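You operate a simulated robot arm through the tools that you are given. There is no shell and no other tool. Be economical: measure what you need, move in short steps, check, and stop when the job is done.

Carry out the task below with a simulated robot arm. There is one attempt and no reset: what you move stays moved.

Task
Decant three pumps of stain gel into the red tin and close it.
Fine: slide the open tin under the spout and back out before the lid goes on.

The check looks at the end state, three seconds after you hand in, the way a careful person would. Anything else that was tipped, shoved, dropped, spilled or broken makes it a failure. Lids that push on must go on centred and level and be pressed home; caps that screw on are set level and turned clockwise until they are tight.

Robot
A 6-joint arm with a two-finger parallel gripper, fixed in place. Base frame: the origin is at the foot of the arm, x ahead of it, y to its left, z up; the work surface is at about z = 0. Lengths are in mm, angles in degrees, forces in N, time in s.
With the tool pointing down near the work surface it reaches from about 140 to 580 mm from the base axis. Its first joint turns from -66.0 to 66.0 degrees. Payload 2.1 kg.
The tool frame sits at the grasp point between the pads (the TCP): z along the fingers, y along the line on which they close. The tips reach 30 mm beyond it. The gripper opens to 94 mm. The fingers are 28 mm wide and 10 mm thick; the gripper's body (50 by 96 mm) begins 55 mm behind the TCP.
Orientation is that of the tool frame in the base frame, as a unit quaternion [w, x, y, z]. With the fingers straight down and closing along the base's y, the tool's x points along the base's -x, its y along +y and its z along -z.

Tools
- The arm moves only by the tool apply_moves. Its argument "commands" is a list of rows, each a list of 7 numbers: the finger opening in mm, from 0 to 94, then the shift along the tool's x, y, z in mm, then the turn, a rotation vector about the tool's x, y, z in degrees. In form: [[grip, x, y, z, wx, wy, wz], ...]. A call has 1 to 8 rows; each row is the pose to reach, as a shift and turn from the pose commanded when the call began, along the tool's axes at that moment. Rows are played at 5 a second. More than 50 mm and 8.6 degrees between two rows, or a gripper value outside its range, and nothing of the call is played. Where a pose cannot be reached the arm comes as near as it can. A force on the tool above 90 N (or 10 N above the force at the start of the call, whichever is more), or a blocked arm, ends the call early, and 0.2 s more pass. Each finger travels about 72 mm/s and halts on what it meets, pressing with about 40 N; the grip force reading is that of the motor and also rises with nothing between the fingers. The clock runs only during rows and for 0.2 s after the last one: add rows that repeat a pose to give the fingers time. The reply holds the time, the measured pose of the TCP, the force on the tool along the base axes, the opening and the grip force, in the units named above and with some noise, and new pictures: "views" is both (left out), scene, wrist or none.
- Cameras (640 x 400 px; columns grow to the right, rows downward): "scene" is fixed at [68, -387.2, 487.1]; the picture's right is [0.63, -0.78, 0.00], its down [-0.42, -0.34, -0.84] and it looks along [0.66, 0.53, -0.54] (base axes); focal length 301 px, centre (320, 200). "wrist" rides on the gripper at [76, 14, -103] in the tool frame; the picture's right is [-0.18, 0.98, 0.00], its down [-0.75, -0.14, -0.64] and it looks along [-0.63, -0.12, 0.77] (tool axes); focal length 243 px, centre (320, 200). There is no depth. A picture from a camera that has moved, and an enlarged one, comes with that camera's place and axes in the base frame and with its lens.
- enlarge(camera, box): a new picture of the part [left, top, right, bottom] of that camera's present view, enlarged. No time passes.
- job_done(): hands the job in; it is judged then, once.

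Work in short steps. Places have to be worked out from the pictures, the camera data and where the tool is seen: move nearer, look again, correct. Check each grasp and each placing, and mend what went wrong. You have 120 turns and 200 pictures in all, those below and enlarged ones among them. Open the gripper and draw the arm clear of the work before you hand the job in, unless the task says otherwise; then end with one line.

The tools are called by a JSON object that holds its "method" and its "body". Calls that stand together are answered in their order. apply_moves: Moves the arm, as the interface text tells. Its arguments: {"type":"object","properties":{"commands":{"type":"array","items":{"type":"array","items":{"type":"number"}}},"views":{"type":"string","enum":["both","scene","wrist","none"]}},"required":["commands"]} The other tools are called the same way: enlarge (camera, box) takes an enlarged picture of a part of a camera's view; job_done () hands the job in.

At the start:

```text
time: 0.0
position: [260.5, 12.7, 327.5]
orientation: [0.001, 0.0, 1.0, 0.0]
wrist_force: [1.2, 0.3, -0.5]
opening: 93.8
grip_force: 0.0
```

scene: 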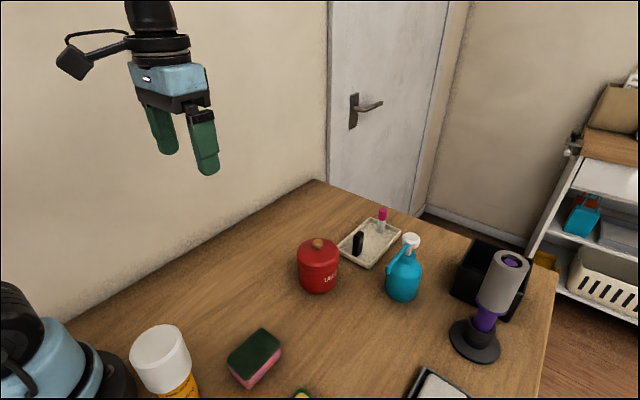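
wrist: 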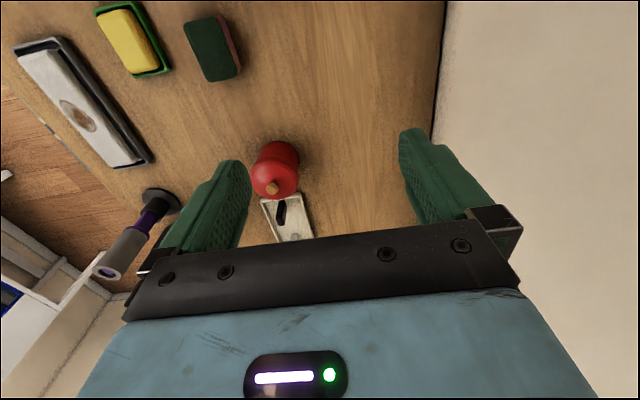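

The scene shows a red tin with a knobbed lid, a blue pump bottle, and other things. I'll look closer at the key items before moving.

{"method": "enlarge", "body": {"camera": "scene", "box": [280, 190, 440, 310]}}

{"method": "enlarge", "body": {"camera": "scene", "box": [380, 220, 560, 400]}}

```text
3.33 times, centred on (360, 250) of scene
camera zoom: at [68.0, -387.2, 487.1], right [0.63, -0.78, 0.0], down [-0.42, -0.34, -0.84], along [0.66, 0.53, -0.54], focal length 1002 px, centre (187, 33)
```

zoom: 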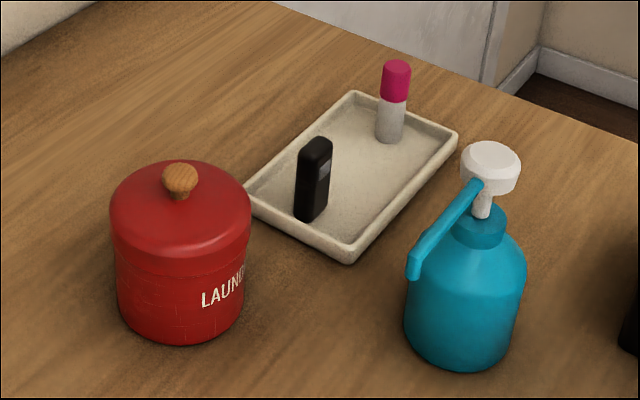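

```text
2.22 times, centred on (470, 310) of scene
camera zoom: at [68.0, -387.2, 487.1], right [0.63, -0.78, 0.0], down [-0.42, -0.34, -0.84], along [0.66, 0.53, -0.54], focal length 668 px, centre (-13, -44)
```

zoom: 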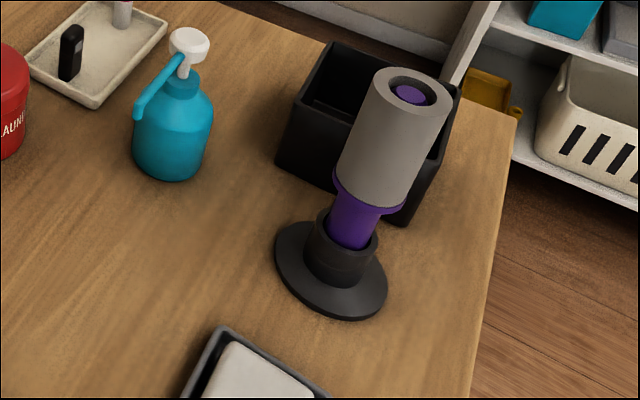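

The tin seems to stand near (415,-105), with its lid top about z 85 and knob about z 95. The pump stands near (509,-256), with its spout toward the arm. I'll move closer to the tin for a better look.

{"method": "apply_moves", "body": {"commands": [[94, -18, -30, 24, 0, 0, 0], [94, -36, -60, 48, 0, 0, 0], [94, -53, -90, 72, 0, 0, 0], [94, -70, -118, 97, 0, 0, 0], [94, -70, -118, 97, 0, 0, 0]]}}

```text
time: 1.2
position: [332.3, -106.1, 229.5]
orientation: [0.001, 0.0, 1.0, 0.0]
wrist_force: [-1.0, 0.3, -0.4]
opening: 94.2
grip_force: 0.0
camera wrist: at [255.2, -91.5, 331.7], right [0.18, 0.98, 0.0], down [0.75, -0.14, 0.64], along [0.63, -0.12, -0.77], focal length 243 px, centre (320, 200)
```

scene: 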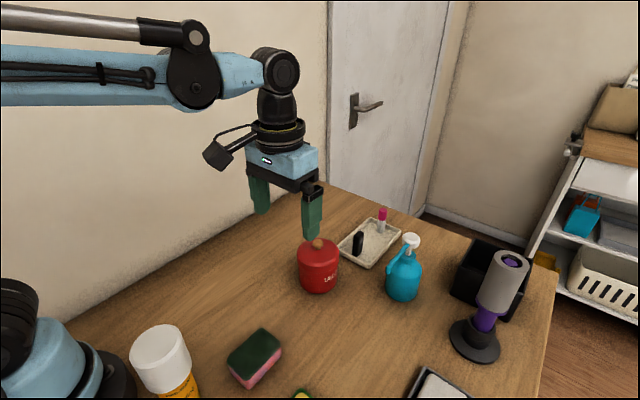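
wrist: 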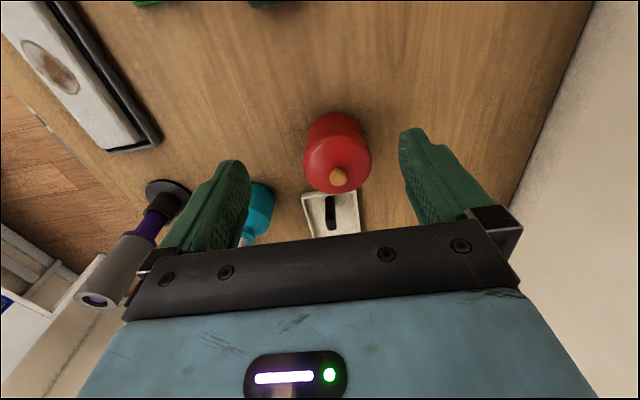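

{"method": "enlarge", "body": {"camera": "wrist", "box": [230, 90, 430, 250]}}

{"method": "enlarge", "body": {"camera": "scene", "box": [285, 225, 355, 305]}}

```text
2.50 times, centred on (330, 170) of wrist
camera zoom: at [255.2, -91.5, 331.7], right [0.18, 0.98, 0.0], down [0.75, -0.14, 0.64], along [0.63, -0.12, -0.77], focal length 606 px, centre (295, 275)
```

zoom: 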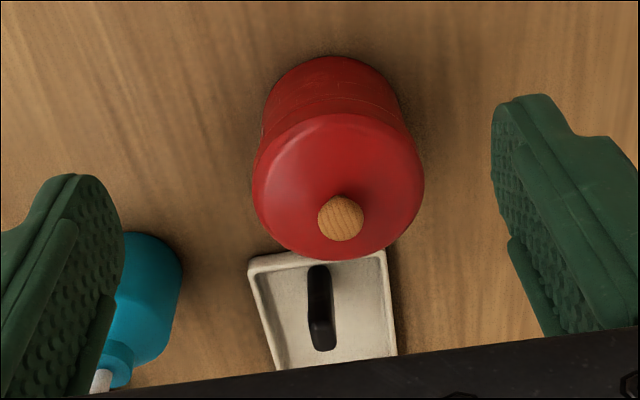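

```text
5.00 times, centred on (320, 265) of scene
camera zoom: at [68.0, -387.2, 487.1], right [0.63, -0.78, 0.0], down [-0.42, -0.34, -0.84], along [0.66, 0.53, -0.54], focal length 1504 px, centre (320, -125)
```

zoom: 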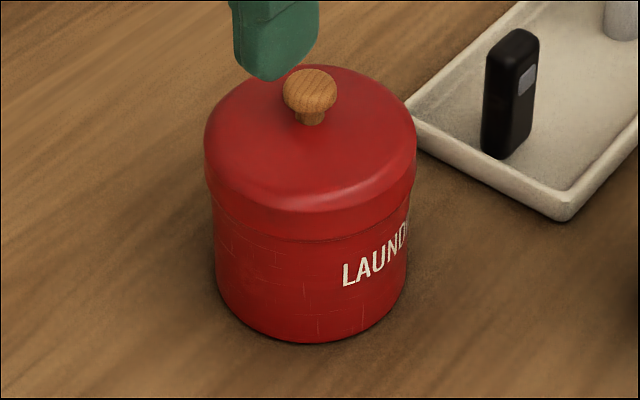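

The two rays put the knob at (419,-101,96) with the lid top at about z 85. I'll go above the knob with narrowed fingers, then lower until the tips straddle it.

{"method": "apply_moves", "body": {"commands": [[80, -29, 2, 20, 0, 0, 0], [60, -58, 4, 40, 0, 0, 0], [50, -87, 5, 60, 0, 0, 0], [50, -87, 5, 75, 0, 0, 0], [50, -87, 5, 75, 0, 0, 0]]}}

```text
time: 2.4
position: [418.5, -102.0, 155.0]
orientation: [0.0, 0.0, 1.0, 0.0]
wrist_force: [0.1, 0.4, 0.0]
opening: 50.2
grip_force: 0.0
camera wrist: at [342.0, -87.4, 257.8], right [0.18, 0.98, 0.0], down [0.75, -0.14, 0.64], along [0.63, -0.12, -0.77], focal length 243 px, centre (320, 200)
```

scene: 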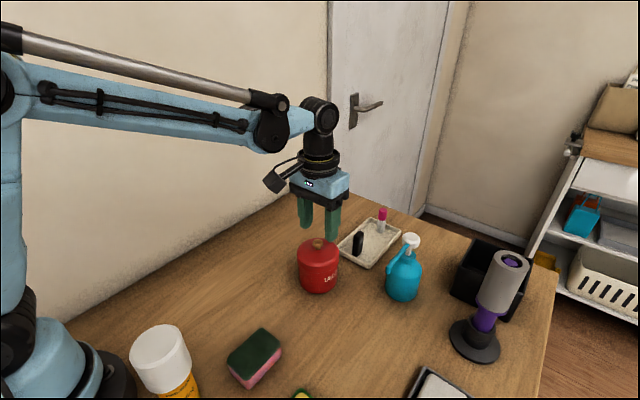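
wrist: 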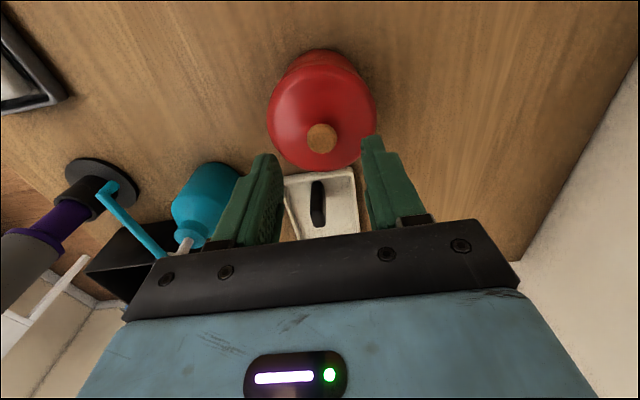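

The knob checks out at (418,-101), and the spout tip triangulates to about (416,-251,122), almost straight across from the tin. I'll descend and close on the knob.

{"method": "apply_moves", "body": {"commands": [[50, 0, -1, 18, 0, 0, 0], [50, 0, -1, 36, 0, 0, 0], [30, 0, -1, 36, 0, 0, 0], [10, 0, -1, 36, 0, 0, 0], [10, 0, -1, 36, 0, 0, 0], [10, 0, -1, 36, 0, 0, 0]]}}

```text
time: 3.8
position: [418.0, -103.5, 119.8]
orientation: [0.001, 0.0, 1.0, 0.0]
wrist_force: [-0.3, -0.1, 0.4]
opening: 18.5
grip_force: 39.8
camera wrist: at [342.7, -87.9, 221.9], right [0.18, 0.98, 0.0], down [0.75, -0.14, 0.64], along [0.63, -0.12, -0.77], focal length 243 px, centre (320, 200)
```

scene: 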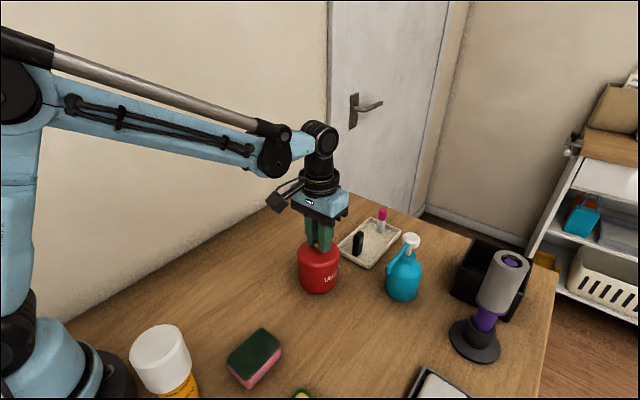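
wrist: 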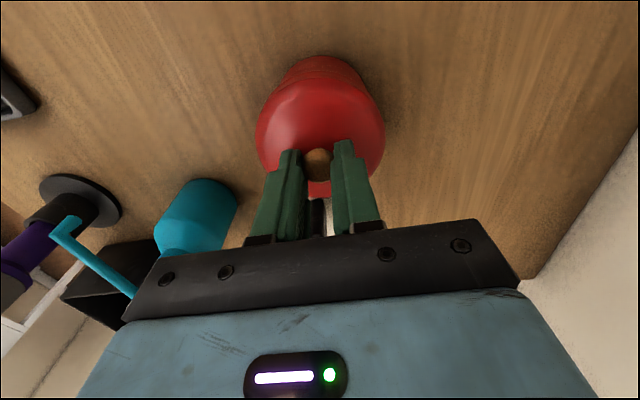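

Opening reads 18.5 mm with grip force on, so the knob is held. I'll lift gently and see whether the lid comes off.

{"method": "apply_moves", "body": {"commands": [[10, 0, 0, -3, 0, 0, 0], [10, 0, 0, -6, 0, 0, 0], [10, 0, 0, -12, 0, 0, 0], [10, 0, 0, -20, 0, 0, 0], [10, 0, 0, -20, 0, 0, 0]], "views": "scene"}}

{"method": "enlarge", "body": {"camera": "scene", "box": [275, 180, 365, 305]}}

```text
time: 5.0
position: [417.6, -102.9, 138.4]
orientation: [0.0, 0.001, 1.0, 0.001]
wrist_force: [-0.2, 0.5, -0.1]
opening: 19.5
grip_force: 40.1
```

scene: 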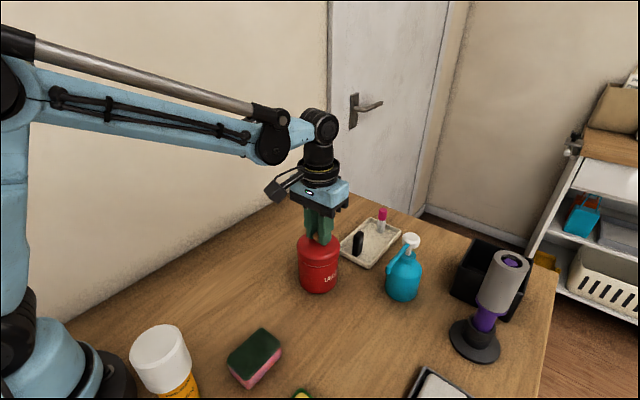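

```text
3.20 times, centred on (320, 242) of scene
camera zoom: at [68.0, -387.2, 487.1], right [0.63, -0.78, 0.0], down [-0.42, -0.34, -0.84], along [0.66, 0.53, -0.54], focal length 962 px, centre (320, 64)
```

zoom: 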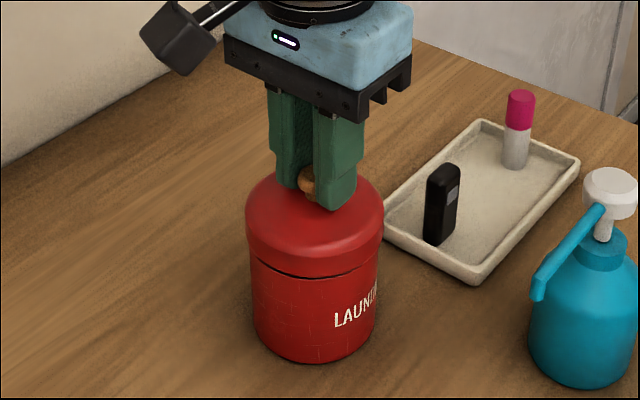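

The lid is rising off the tin and the tin is staying on the table. I'll lift further.

{"method": "apply_moves", "body": {"commands": [[10, 0, 0, -15, 0, 0, 0], [10, 0, 0, -30, 0, 0, 0], [10, 0, 0, -55, 0, 0, 0], [10, 0, 0, -55, 0, 0, 0]]}}

{"method": "enlarge", "body": {"camera": "scene", "box": [275, 180, 435, 305]}}

```text
time: 6.0
position: [416.6, -103.7, 196.4]
orientation: [0.001, 0.0, 1.0, 0.001]
wrist_force: [-1.0, 0.1, -0.2]
opening: 19.5
grip_force: 40.0
camera wrist: at [341.5, -88.8, 298.0], right [0.18, 0.98, 0.0], down [0.75, -0.14, 0.64], along [0.63, -0.12, -0.77], focal length 243 px, centre (320, 200)
```

scene: 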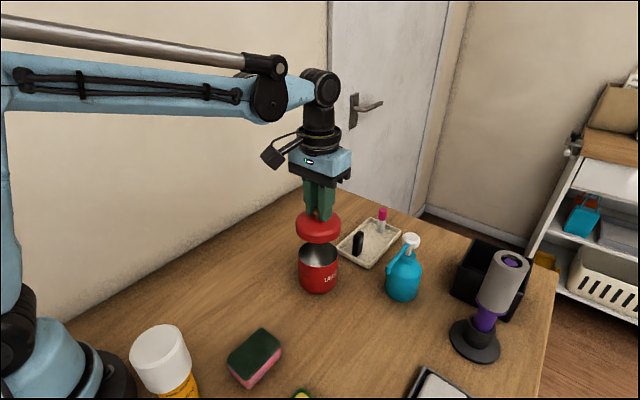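
wrist: 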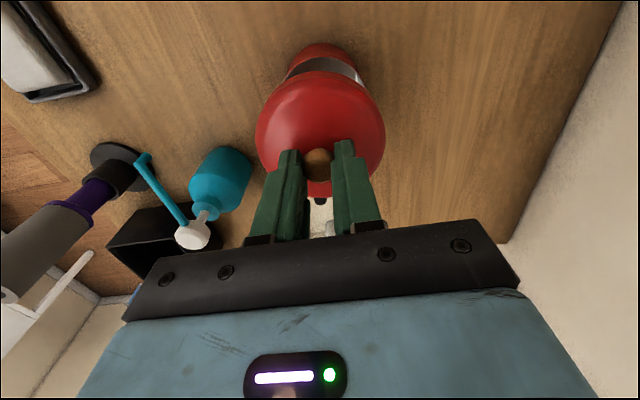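

```text
3.20 times, centred on (355, 242) of scene
camera zoom: at [68.0, -387.2, 487.1], right [0.63, -0.78, 0.0], down [-0.42, -0.34, -0.84], along [0.66, 0.53, -0.54], focal length 962 px, centre (208, 64)
```

zoom: 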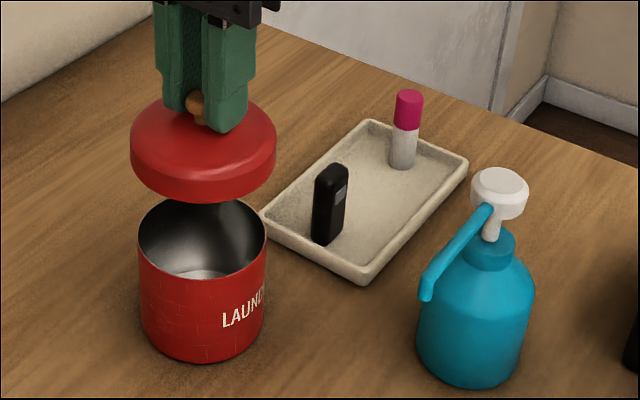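

The lid is off and held level, and the open tin has its rim near z 71 and a diameter of about 80. I'll carry the lid to free table at (400,40).

{"method": "apply_moves", "body": {"commands": [[10, 4, 36, 0, 0, 0, 0], [10, 8, 72, 0, 0, 0, 0], [10, 12, 108, 10, 0, 0, 0], [10, 16, 143, 50, 0, 0, 0], [10, 16, 143, 95, 0, 0, 0], [10, 16, 143, 120, 0, 0, 0], [10, 16, 143, 120, 0, 0, 0]]}}

{"method": "enlarge", "body": {"camera": "scene", "box": [220, 170, 350, 300]}}

```text
refused: row 4 steps farther than a row can; nothing moved
```

```text
3.08 times, centred on (285, 235) of scene
camera zoom: at [68.0, -387.2, 487.1], right [0.63, -0.78, 0.0], down [-0.42, -0.34, -0.84], along [0.66, 0.53, -0.54], focal length 925 px, centre (428, 92)
```

zoom: 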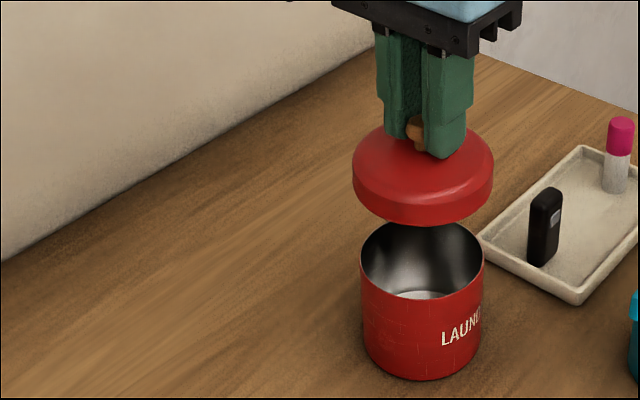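

One step was too long, so I'm replaying the move with smaller ones.

{"method": "apply_moves", "body": {"commands": [[10, 4, 36, 0, 0, 0, 0], [10, 8, 72, 0, 0, 0, 0], [10, 12, 108, 5, 0, 0, 0], [10, 16, 143, 30, 0, 0, 0], [10, 16, 143, 70, 0, 0, 0], [10, 16, 143, 105, 0, 0, 0], [10, 16, 143, 118, 0, 0, 0], [10, 16, 143, 118, 0, 0, 0]]}}

{"method": "enlarge", "body": {"camera": "scene", "box": [220, 170, 350, 300]}}

```text
time: 7.8
position: [401.7, 40.7, 74.3]
orientation: [0.0, 0.0, 1.0, -0.001]
wrist_force: [0.3, -0.5, -0.2]
opening: 19.3
grip_force: 40.1
camera wrist: at [326.6, 55.1, 177.5], right [0.18, 0.98, 0.0], down [0.75, -0.14, 0.64], along [0.63, -0.12, -0.77], focal length 243 px, centre (320, 200)
```

scene: 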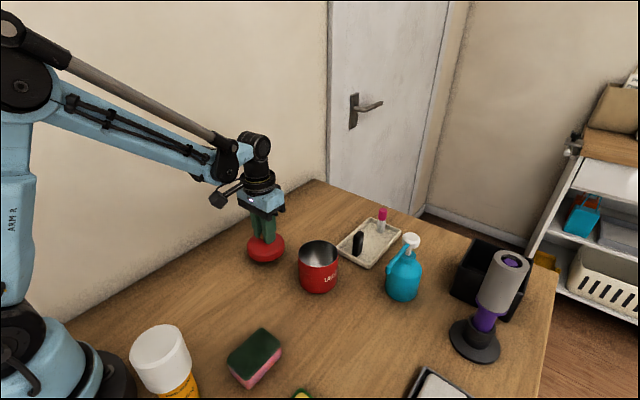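
wrist: 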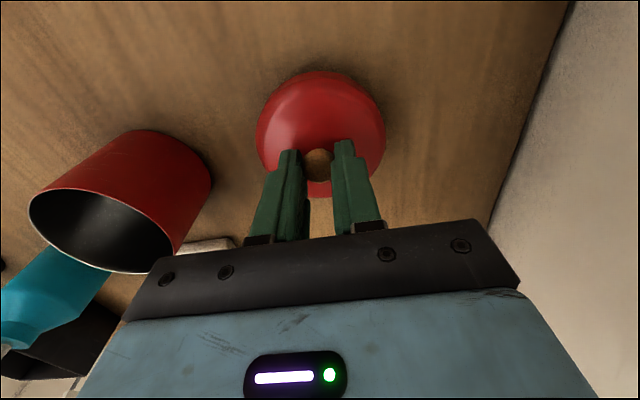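

```text
3.08 times, centred on (285, 235) of scene
camera zoom: at [68.0, -387.2, 487.1], right [0.63, -0.78, 0.0], down [-0.42, -0.34, -0.84], along [0.66, 0.53, -0.54], focal length 925 px, centre (428, 92)
```

zoom: 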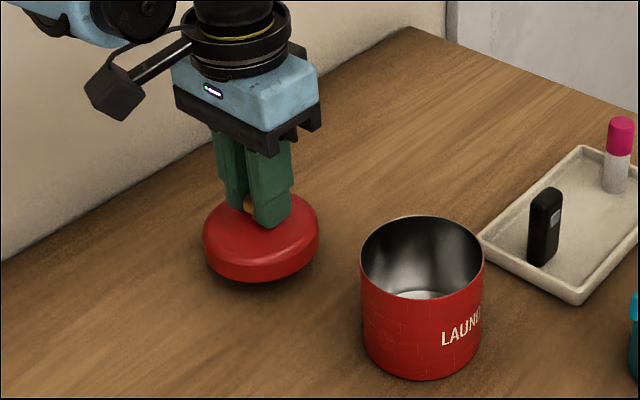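

The lid's lower edge seems about 10–15 mm above the table. I'll lower it in small steps and watch the force.

{"method": "apply_moves", "body": {"commands": [[10, 0, 0, 4, 0, 0, 0], [10, 0, 0, 8, 0, 0, 0], [10, 0, 0, 8, 0, 0, 0]], "views": "none"}}

{"method": "enlarge", "body": {"camera": "scene", "box": [220, 210, 310, 280]}}

```text
time: 8.6
position: [401.7, 40.9, 66.6]
orientation: [0.001, 0.001, 1.0, -0.001]
wrist_force: [0.1, -0.4, -0.6]
opening: 19.1
grip_force: 39.6
```

```text
5.71 times, centred on (265, 245) of scene
camera zoom: at [68.0, -387.2, 487.1], right [0.63, -0.78, 0.0], down [-0.42, -0.34, -0.84], along [0.66, 0.53, -0.54], focal length 1719 px, centre (634, -57)
```

zoom: 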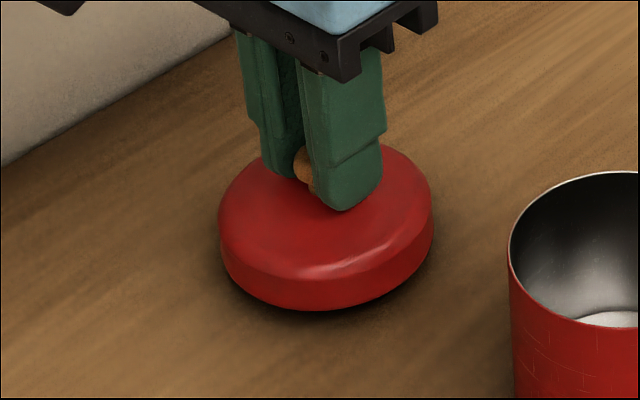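

A small gap is left, so I'll lower 3 mm at a time.

{"method": "apply_moves", "body": {"commands": [[10, 0, 0, 2, 0, 0, 0], [10, 0, 0, 4, 0, 0, 0], [10, 0, 0, 4, 0, 0, 0]], "views": "none"}}

{"method": "enlarge", "body": {"camera": "scene", "box": [220, 210, 310, 280]}}

```text
time: 9.4
position: [400.2, 39.7, 64.4]
orientation: [0.0, 0.0, 1.0, 0.0]
wrist_force: [0.3, 0.1, -1.0]
opening: 19.2
grip_force: 39.8
```

```text
5.71 times, centred on (265, 245) of scene
camera zoom: at [68.0, -387.2, 487.1], right [0.63, -0.78, 0.0], down [-0.42, -0.34, -0.84], along [0.66, 0.53, -0.54], focal length 1719 px, centre (634, -57)
```

zoom: 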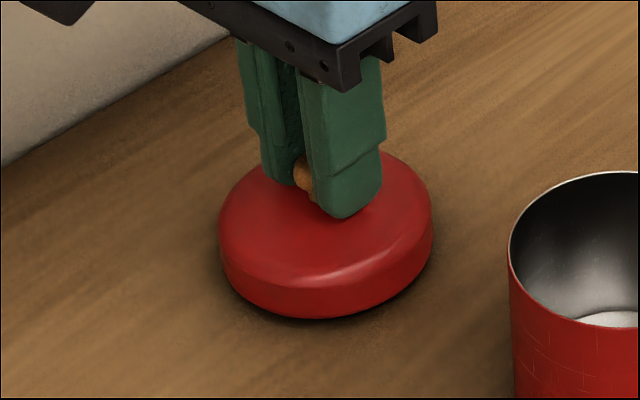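

{"method": "apply_moves", "body": {"commands": [[10, 0, 0, 2, 0, 0, 0], [10, 0, 0, 4, 0, 0, 0], [10, 0, 0, 4, 0, 0, 0]], "views": "none"}}

{"method": "enlarge", "body": {"camera": "scene", "box": [220, 210, 310, 280]}}

```text
time: 10.2
position: [401.0, 40.5, 59.8]
orientation: [0.001, 0.0, 1.0, 0.0]
wrist_force: [-0.1, 0.5, 0.0]
opening: 19.2
grip_force: 40.1
```

```text
5.71 times, centred on (265, 245) of scene
camera zoom: at [68.0, -387.2, 487.1], right [0.63, -0.78, 0.0], down [-0.42, -0.34, -0.84], along [0.66, 0.53, -0.54], focal length 1719 px, centre (634, -57)
```

zoom: 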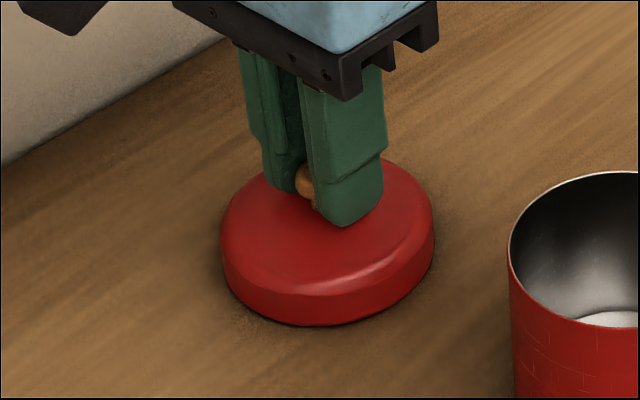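

Nearly touching now. I'll go 3 mm more.

{"method": "apply_moves", "body": {"commands": [[10, 0, 0, 1.5, 0, 0, 0], [10, 0, 0, 3, 0, 0, 0], [10, 0, 0, 3, 0, 0, 0]], "views": "none"}}

{"method": "enlarge", "body": {"camera": "scene", "box": [220, 210, 310, 280]}}

```text
time: 11.0
position: [401.5, 40.6, 57.1]
orientation: [0.001, -0.001, 1.0, 0.0]
wrist_force: [-0.9, 0.4, 0.1]
opening: 19.1
grip_force: 40.0
```

```text
5.71 times, centred on (265, 245) of scene
camera zoom: at [68.0, -387.2, 487.1], right [0.63, -0.78, 0.0], down [-0.42, -0.34, -0.84], along [0.66, 0.53, -0.54], focal length 1719 px, centre (634, -57)
```

zoom: 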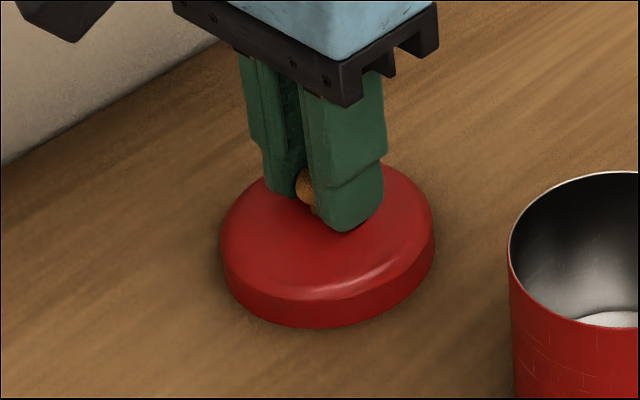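

The lid has settled on the table, since the fingers now move lower relative to it. I'll release and rise.

{"method": "apply_moves", "body": {"commands": [[40, 0, 0, 0, 0, 0, 0], [50, 0, 0, 0, 0, 0, 0], [50, 0, 0, -30, 0, 0, 0], [50, 0, 0, -70, 0, 0, 0], [50, 0, 0, -110, 0, 0, 0], [50, 0, 0, -140, 0, 0, 0]]}}

{"method": "enlarge", "body": {"camera": "wrist", "box": [0, 60, 400, 310]}}

```text
time: 12.4
position: [399.9, 42.2, 197.9]
orientation: [0.0, 0.0, 1.0, 0.0]
wrist_force: [-0.4, 0.4, 1.1]
opening: 50.0
grip_force: 0.1
camera wrist: at [325.3, 56.0, 300.1], right [0.18, 0.98, 0.0], down [0.75, -0.14, 0.64], along [0.63, -0.12, -0.77], focal length 243 px, centre (320, 200)
```

scene: 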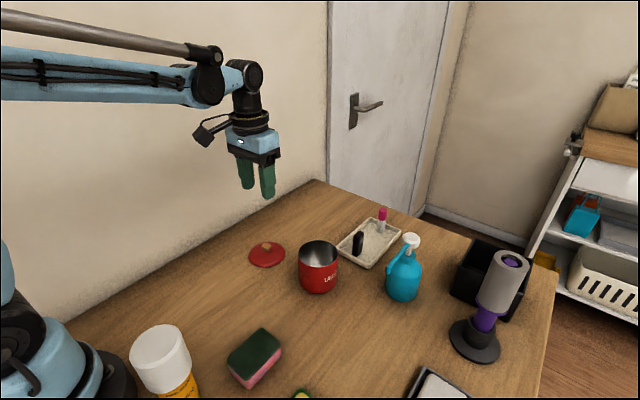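
wrist: 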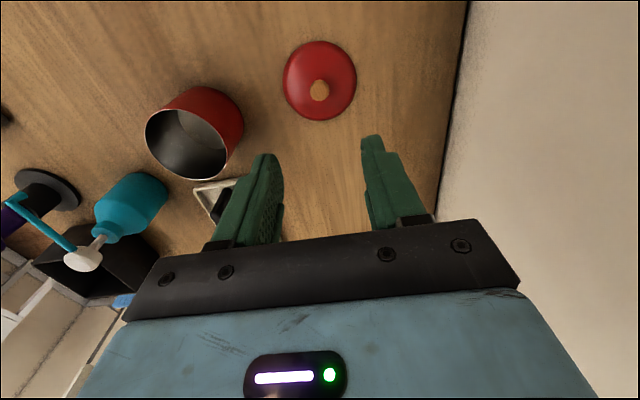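

```text
1.60 times, centred on (200, 185) of wrist
camera zoom: at [325.3, 56.0, 300.1], right [0.18, 0.98, 0.0], down [0.75, -0.14, 0.64], along [0.63, -0.12, -0.77], focal length 388 px, centre (512, 224)
```

zoom: 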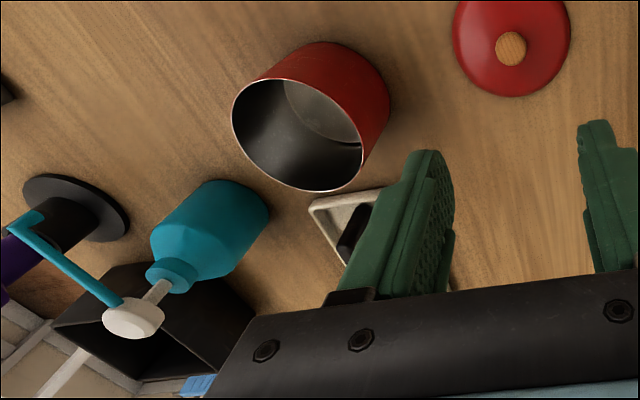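

The lid rests flat and the spout tip refines to (417,-252,116), with the button top near (501,-250,137). I'll tilt the gripper back 40° so its body stays clear of the spout, and stage diagonally behind the tin.

{"method": "apply_moves", "body": {"commands": [[50, 10, -24, 0, 0, -6.7, 0], [60, 20, -48, 5, 0, -13.4, 0], [70, 30, -72, 15, 0, -20, 0], [80, 40, -96, 30, 0, -26.7, 0], [90, 50, -120, 45, 0, -33.4, 0], [94, 58, -143, 62, 0, -40, 0], [94, 58, -143, 62, 0, -40, 0]]}}

```text
time: 14.0
position: [344.8, -101.5, 135.5]
orientation: [0.344, 0.0, 0.939, 0.0]
wrist_force: [-1.1, 0.1, -0.4]
opening: 94.1
grip_force: 0.0
camera wrist: at [219.9, -86.8, 163.9], right [0.14, 0.98, 0.12], down [0.16, -0.14, 0.98], along [0.98, -0.12, -0.18], focal length 243 px, centre (320, 200)
```

scene: 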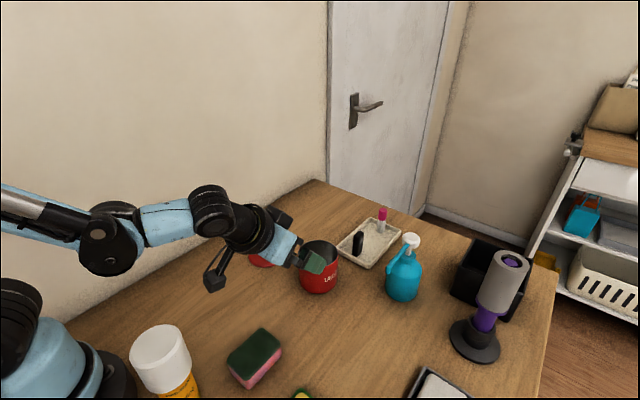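
wrist: 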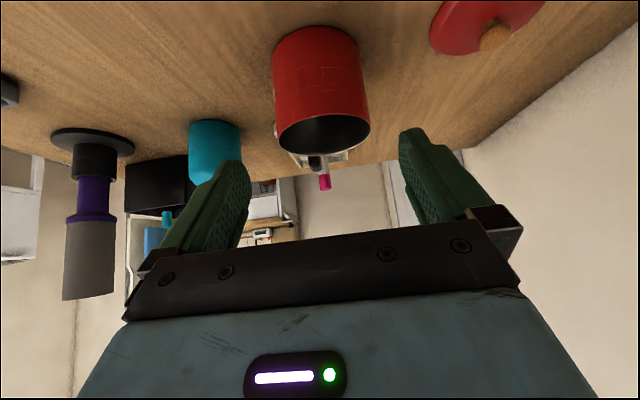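

The tin is centred between the open fingers. I'll advance along the tool axis and stop partway to check the clearance.

{"method": "apply_moves", "body": {"commands": [[94, 0, 0, 25, 0, 0, 0], [94, 0, 0, 50, 0, 0, 0], [94, 0, 0, 65, 0, 0, 0], [94, 0, 0, 65, 0, 0, 0]], "views": "wrist"}}

{"method": "enlarge", "body": {"camera": "scene", "box": [220, 190, 360, 310]}}

```text
time: 15.0
position: [386.1, -102.2, 84.3]
orientation: [0.343, 0.0, 0.939, 0.001]
wrist_force: [-0.2, -0.4, -0.4]
opening: 94.1
grip_force: 0.0
camera wrist: at [262.5, -87.2, 113.6], right [0.14, 0.98, 0.12], down [0.16, -0.14, 0.98], along [0.98, -0.12, -0.18], focal length 243 px, centre (320, 200)
```

wrist: 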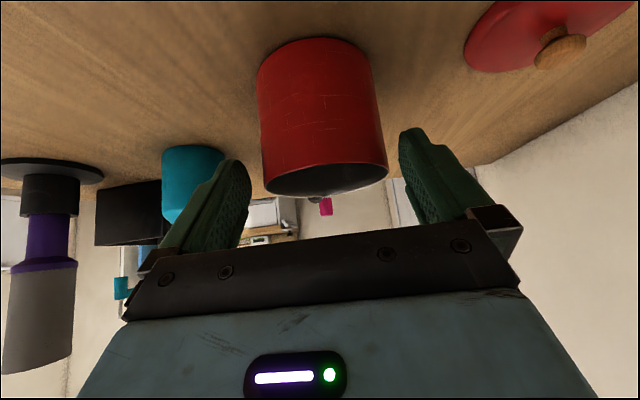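

```text
3.33 times, centred on (290, 250) of scene
camera zoom: at [68.0, -387.2, 487.1], right [0.63, -0.78, 0.0], down [-0.42, -0.34, -0.84], along [0.66, 0.53, -0.54], focal length 1002 px, centre (420, 33)
```

zoom: 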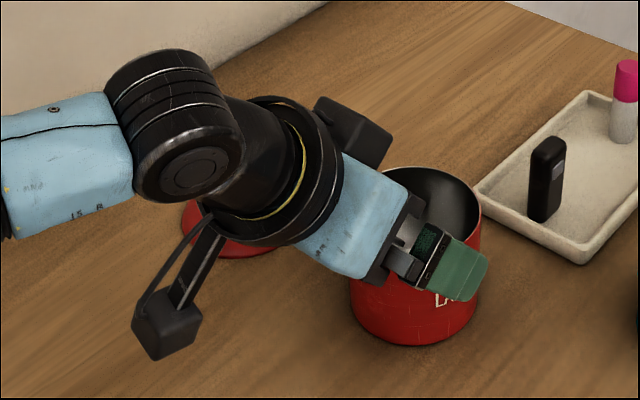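

Both fingers are clear of the tin, so I'll go the remaining 42 mm and close on the body.

{"method": "apply_moves", "body": {"commands": [[94, 0, 0, 21, 0, 0, 0], [94, 0, 0, 42, 0, 0, 0], [94, 0, 0, 42, 0, 0, 0], [80, 0, 0, 42, 0, 0, 0], [72, 0, 0, 42, 0, 0, 0], [72, 0, 0, 42, 0, 0, 0]]}}

{"method": "enlarge", "body": {"camera": "scene", "box": [220, 190, 360, 310]}}

```text
time: 16.4
position: [413.1, -101.8, 53.6]
orientation: [0.342, 0.0, 0.94, 0.0]
wrist_force: [0.4, 0.9, -0.1]
opening: 83.4
grip_force: 39.8
camera wrist: at [288.5, -87.4, 81.5], right [0.14, 0.98, 0.12], down [0.16, -0.14, 0.98], along [0.98, -0.12, -0.18], focal length 243 px, centre (320, 200)
```

scene: 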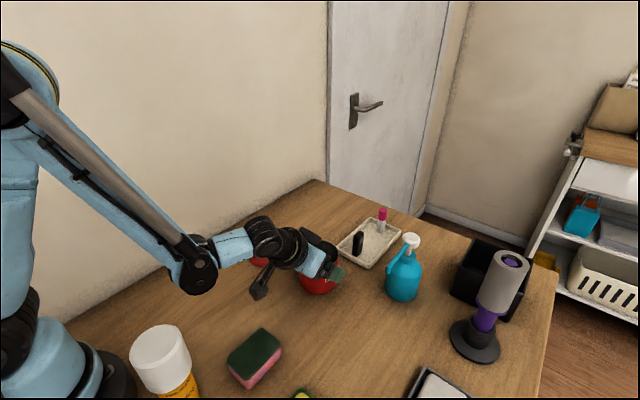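
wrist: 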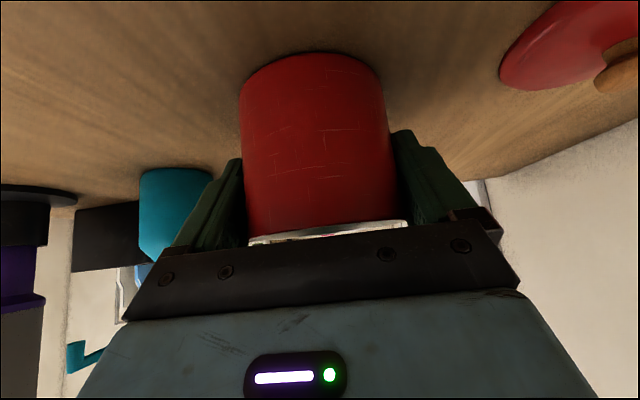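

```text
3.33 times, centred on (290, 250) of scene
camera zoom: at [68.0, -387.2, 487.1], right [0.63, -0.78, 0.0], down [-0.42, -0.34, -0.84], along [0.66, 0.53, -0.54], focal length 1002 px, centre (420, 33)
```

zoom: 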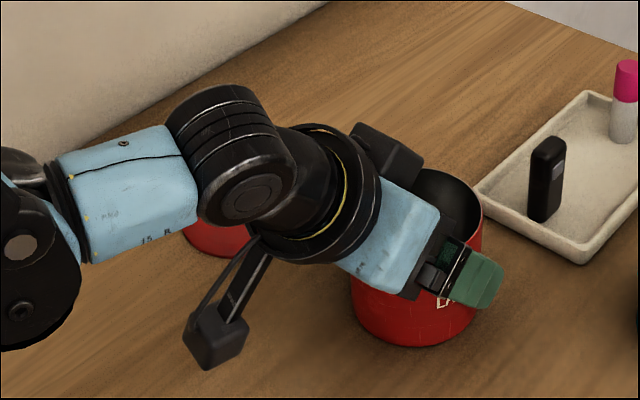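

The tin is held firmly at 83.4 mm. I'll raise it about 2 mm and slide it across to put its centre near (408,-252), stopping short first to inspect.

{"method": "apply_moves", "body": {"commands": [[72, -1.3, 0, -1.5, 0, 0, 0], [72, 0, -25, -2.5, 0, 0, 0], [72, 2, -50, -4, 0, 0, 0], [72, 4, -75, -6, 0, 0, 0], [72, 6, -95, -7.5, 0, 0, 0], [72, 7.1, -105, -8.6, 0, 0, 0], [72, 7.1, -105, -8.6, 0, 0, 0]]}}

{"method": "enlarge", "body": {"camera": "scene", "box": [300, 210, 440, 330]}}

```text
time: 18.0
position: [402.1, -207.7, 54.4]
orientation: [0.344, 0.0, 0.939, 0.0]
wrist_force: [0.6, 0.4, -1.4]
opening: 83.0
grip_force: 40.1
camera wrist: at [277.6, -193.4, 83.5], right [0.14, 0.98, 0.12], down [0.16, -0.14, 0.98], along [0.98, -0.12, -0.18], focal length 243 px, centre (320, 200)
```

scene: 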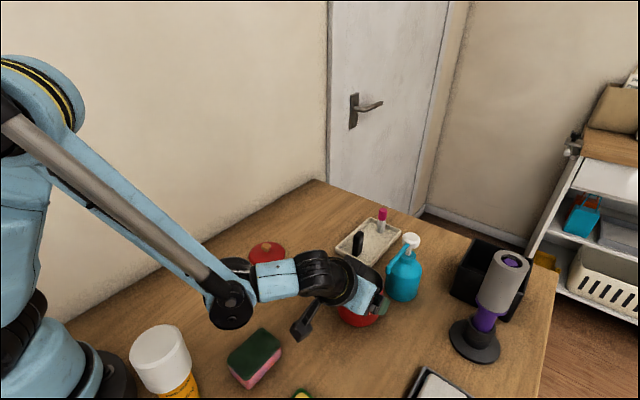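
wrist: 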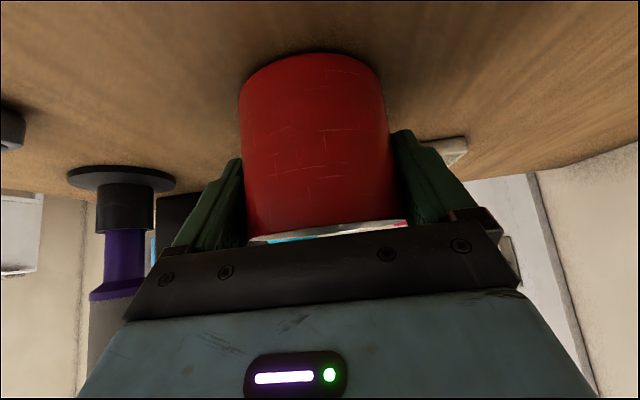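

```text
3.33 times, centred on (370, 270) of scene
camera zoom: at [68.0, -387.2, 487.1], right [0.63, -0.78, 0.0], down [-0.42, -0.34, -0.84], along [0.66, 0.53, -0.54], focal length 1002 px, centre (153, -33)
```

zoom: 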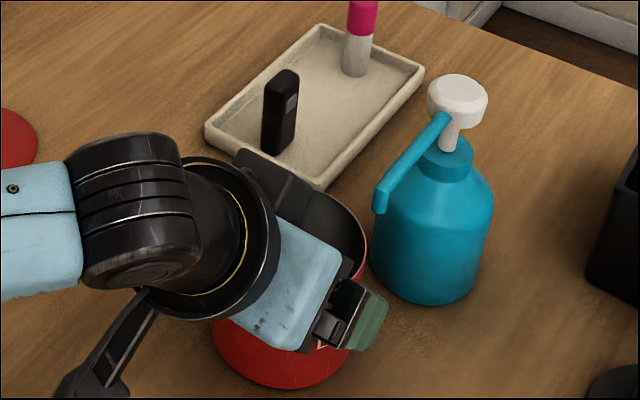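

All clear. I'll go the last 45 mm under the spout and lower the 2 mm back.

{"method": "apply_moves", "body": {"commands": [[72, 0, -15, 0, 0, 0, 0], [72, 0, -30, 0, 0, 0, 0], [72, 0, -44, 0, 0, 0, 0], [72, 0, -44, 0, 0, 0, 0], [72, 1.3, -44, 1.5, 0, 0, 0], [72, 1.3, -44, 1.5, 0, 0, 0]]}}

{"method": "enlarge", "body": {"camera": "scene", "box": [320, 210, 460, 330]}}

```text
time: 19.4
position: [401.3, -251.6, 52.2]
orientation: [0.343, 0.001, 0.939, 0.0]
wrist_force: [-3.4, -0.7, 7.1]
opening: 83.3
grip_force: 40.7
camera wrist: at [277.8, -236.8, 81.5], right [0.14, 0.98, 0.12], down [0.16, -0.14, 0.98], along [0.98, -0.12, -0.18], focal length 243 px, centre (320, 200)
```

scene: 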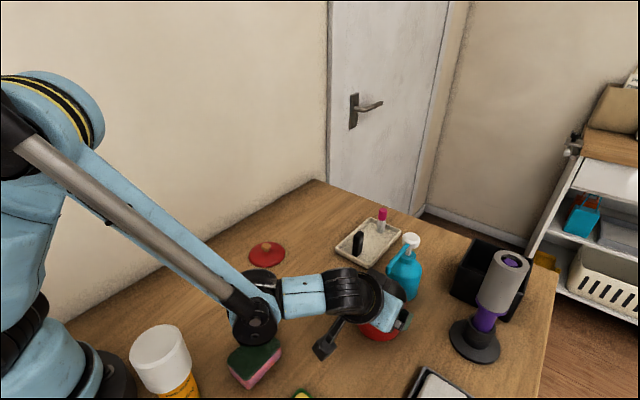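
wrist: 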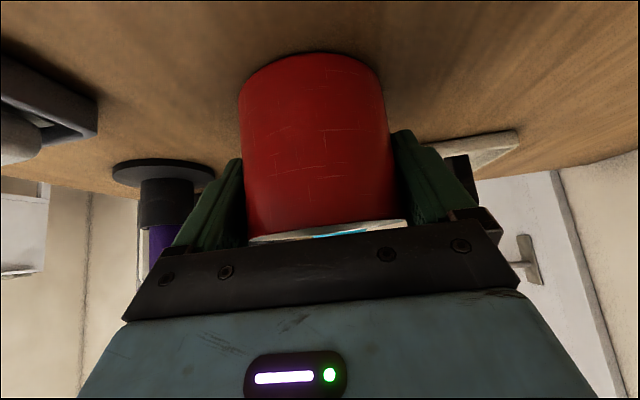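

```text
3.33 times, centred on (390, 270) of scene
camera zoom: at [68.0, -387.2, 487.1], right [0.63, -0.78, 0.0], down [-0.42, -0.34, -0.84], along [0.66, 0.53, -0.54], focal length 1002 px, centre (87, -33)
```

zoom: 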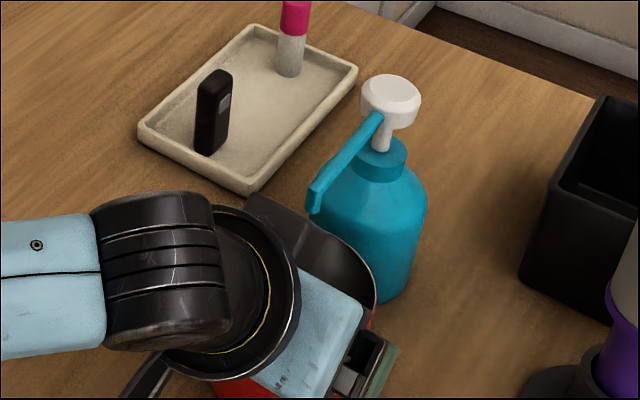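

The table contact (7 N up) shows the tin is down. I'll open fully and retreat along the tool axis.

{"method": "apply_moves", "body": {"commands": [[90, 0, 0, 0, 0, 0, 0], [94, 0, 0, 0, 0, 0, 0], [94, 0, 0, -25, 0, 0, 0], [94, 0, 0, -60, 0, 0, 0], [94, 0, 0, -100, 0, 0, 0], [94, 0, 0, -130, 0, 0, 0], [94, 0, 0, -130, 0, 0, 0]]}}

{"method": "enlarge", "body": {"camera": "scene", "box": [320, 210, 460, 350]}}

{"method": "enlarge", "body": {"camera": "wrist", "box": [200, 0, 460, 250]}}

```text
time: 21.0
position: [317.7, -252.3, 153.3]
orientation: [0.343, 0.0, 0.939, 0.0]
wrist_force: [1.0, -0.3, -0.1]
opening: 93.9
grip_force: 0.0
camera wrist: at [193.7, -237.0, 182.1], right [0.14, 0.98, 0.12], down [0.16, -0.14, 0.98], along [0.98, -0.12, -0.18], focal length 243 px, centre (320, 200)
```

scene: 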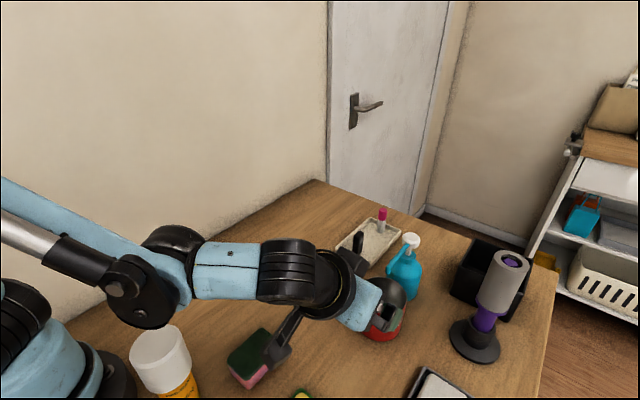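
wrist: 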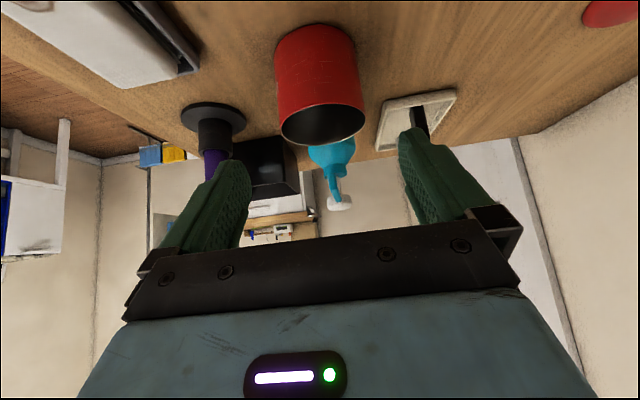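

```text
2.86 times, centred on (390, 280) of scene
camera zoom: at [68.0, -387.2, 487.1], right [0.63, -0.78, 0.0], down [-0.42, -0.34, -0.84], along [0.66, 0.53, -0.54], focal length 859 px, centre (120, -29)
```

zoom: 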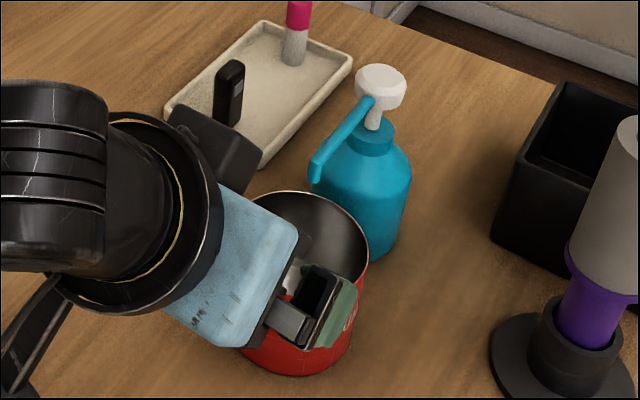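

```text
1.60 times, centred on (330, 125) of wrist
camera zoom: at [193.7, -237.0, 182.1], right [0.14, 0.98, 0.12], down [0.16, -0.14, 0.98], along [0.98, -0.12, -0.18], focal length 388 px, centre (304, 320)
```

zoom: 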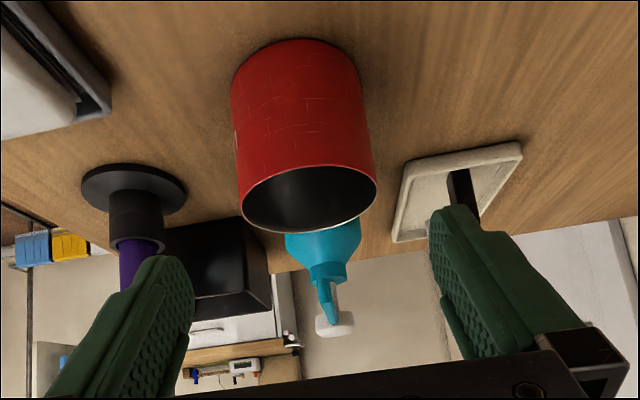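

The tin rim centre is at (406,-252), well under the spout tip. Next I'll rise, return the tool to vertical and close the fingers for pressing.

{"method": "apply_moves", "body": {"commands": [[80, -21, 0, -10, 0, 6.7, 0], [60, -42, 0, -20, 0, 13.4, 0], [40, -63, 0, -22, 0, 20, 0], [20, -84, 0, -22, 0, 26.7, 0], [0, -105, 0, -22, 0, 33.4, 0], [0, -125, 0, -22, 0, 40, 0], [0, -125, 0, -22, 0, 40, 0]]}}

{"method": "enlarge", "body": {"camera": "scene", "box": [320, 210, 460, 350]}}

{"method": "enlarge", "body": {"camera": "wrist", "box": [220, 60, 440, 240]}}

```text
time: 22.6
position: [399.5, -251.7, 248.6]
orientation: [0.001, -0.001, 1.0, 0.001]
wrist_force: [0.8, 0.2, -0.3]
opening: 0.0
grip_force: 33.3
camera wrist: at [325.2, -237.4, 350.7], right [0.18, 0.98, 0.0], down [0.75, -0.14, 0.64], along [0.63, -0.12, -0.77], focal length 243 px, centre (320, 200)
```

scene: 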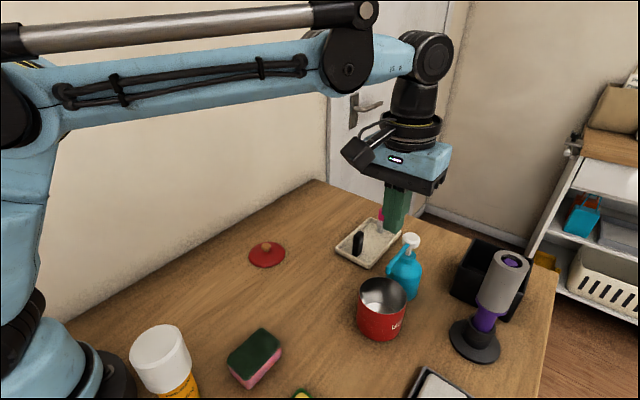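
wrist: 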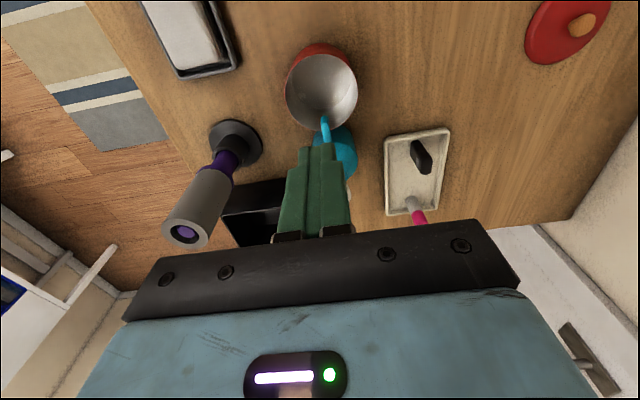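

```text
2.86 times, centred on (390, 280) of scene
camera zoom: at [68.0, -387.2, 487.1], right [0.63, -0.78, 0.0], down [-0.42, -0.34, -0.84], along [0.66, 0.53, -0.54], focal length 859 px, centre (120, -29)
```

zoom: 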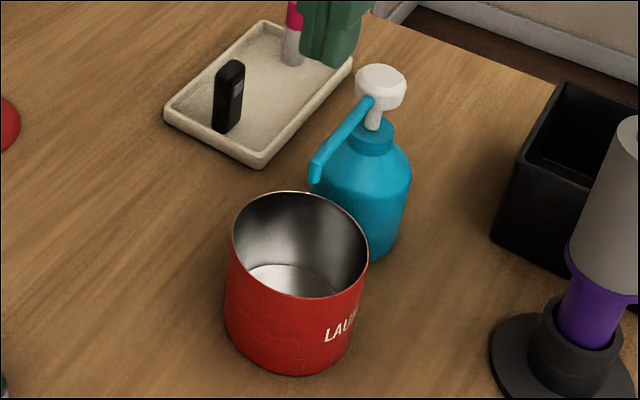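

```text
2.22 times, centred on (330, 150) of wrist
camera zoom: at [325.2, -237.4, 350.7], right [0.18, 0.98, 0.0], down [0.75, -0.14, 0.64], along [0.63, -0.12, -0.77], focal length 539 px, centre (298, 311)
```

zoom: 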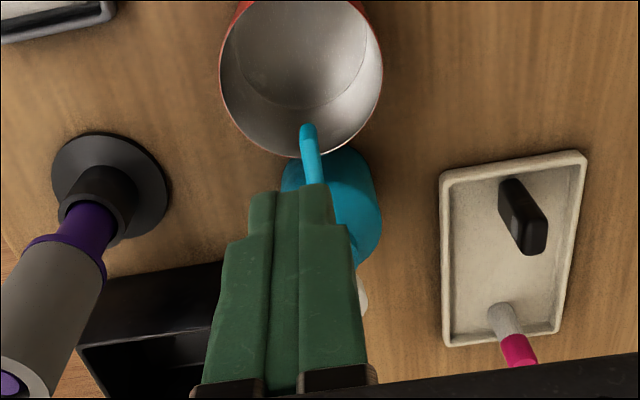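

The tip is confirmed at (418,-251), well inside the tin mouth, and the button centre is near (502,-250.5) with its top at z≈137. I'll move over the button with 20 mm to spare.

{"method": "apply_moves", "body": {"commands": [[0, -34, 0, 0, 0, 0, 0], [0, -68, 1, 0, 0, 0, 0], [0, -102, 1, 10, 0, 0, 0], [0, -102, 1, 40, 0, 0, 0], [0, -102, 1, 60, 0, 0, 0], [0, -102, 1, 60, 0, 0, 0]]}}

{"method": "enlarge", "body": {"camera": "scene", "box": [360, 170, 460, 310]}}

{"method": "enlarge", "body": {"camera": "wrist", "box": [220, 40, 440, 240]}}

```text
time: 24.0
position: [500.7, -250.7, 189.0]
orientation: [0.001, 0.001, 1.0, -0.001]
wrist_force: [-0.1, 0.4, -1.1]
opening: 0.0
grip_force: 33.1
out of reach, approached as far as the arm can: row 3
camera wrist: at [426.3, -235.4, 291.2], right [0.18, 0.98, 0.0], down [0.75, -0.14, 0.64], along [0.63, -0.12, -0.77], focal length 243 px, centre (320, 200)
```

scene: 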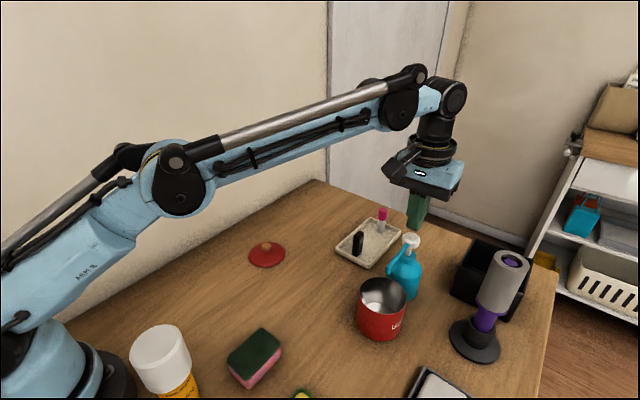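
wrist: 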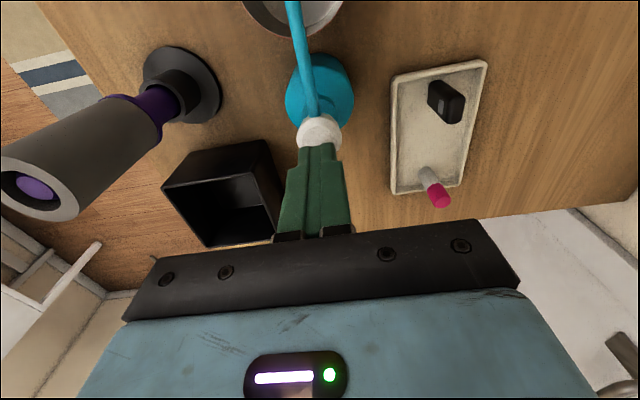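

```text
2.86 times, centred on (410, 240) of scene
camera zoom: at [68.0, -387.2, 487.1], right [0.63, -0.78, 0.0], down [-0.42, -0.34, -0.84], along [0.66, 0.53, -0.54], focal length 859 px, centre (63, 86)
```

zoom: 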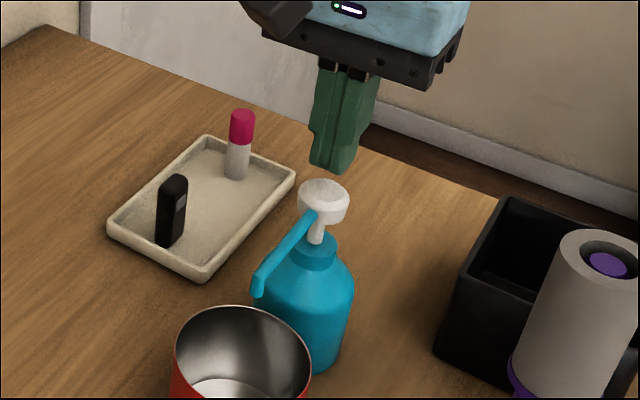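

```text
2.00 times, centred on (330, 140) of wrist
camera zoom: at [426.3, -235.4, 291.2], right [0.18, 0.98, 0.0], down [0.75, -0.14, 0.64], along [0.63, -0.12, -0.77], focal length 485 px, centre (300, 320)
```

zoom: 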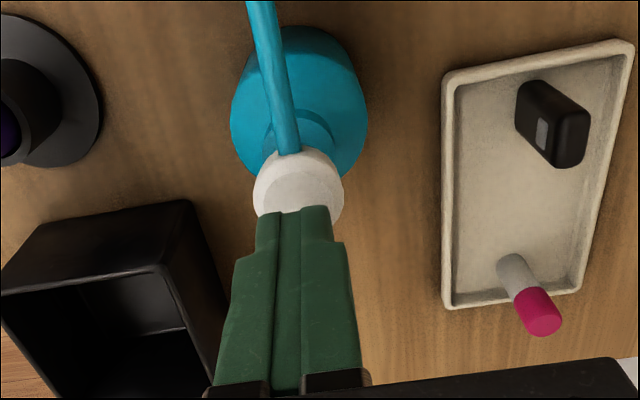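

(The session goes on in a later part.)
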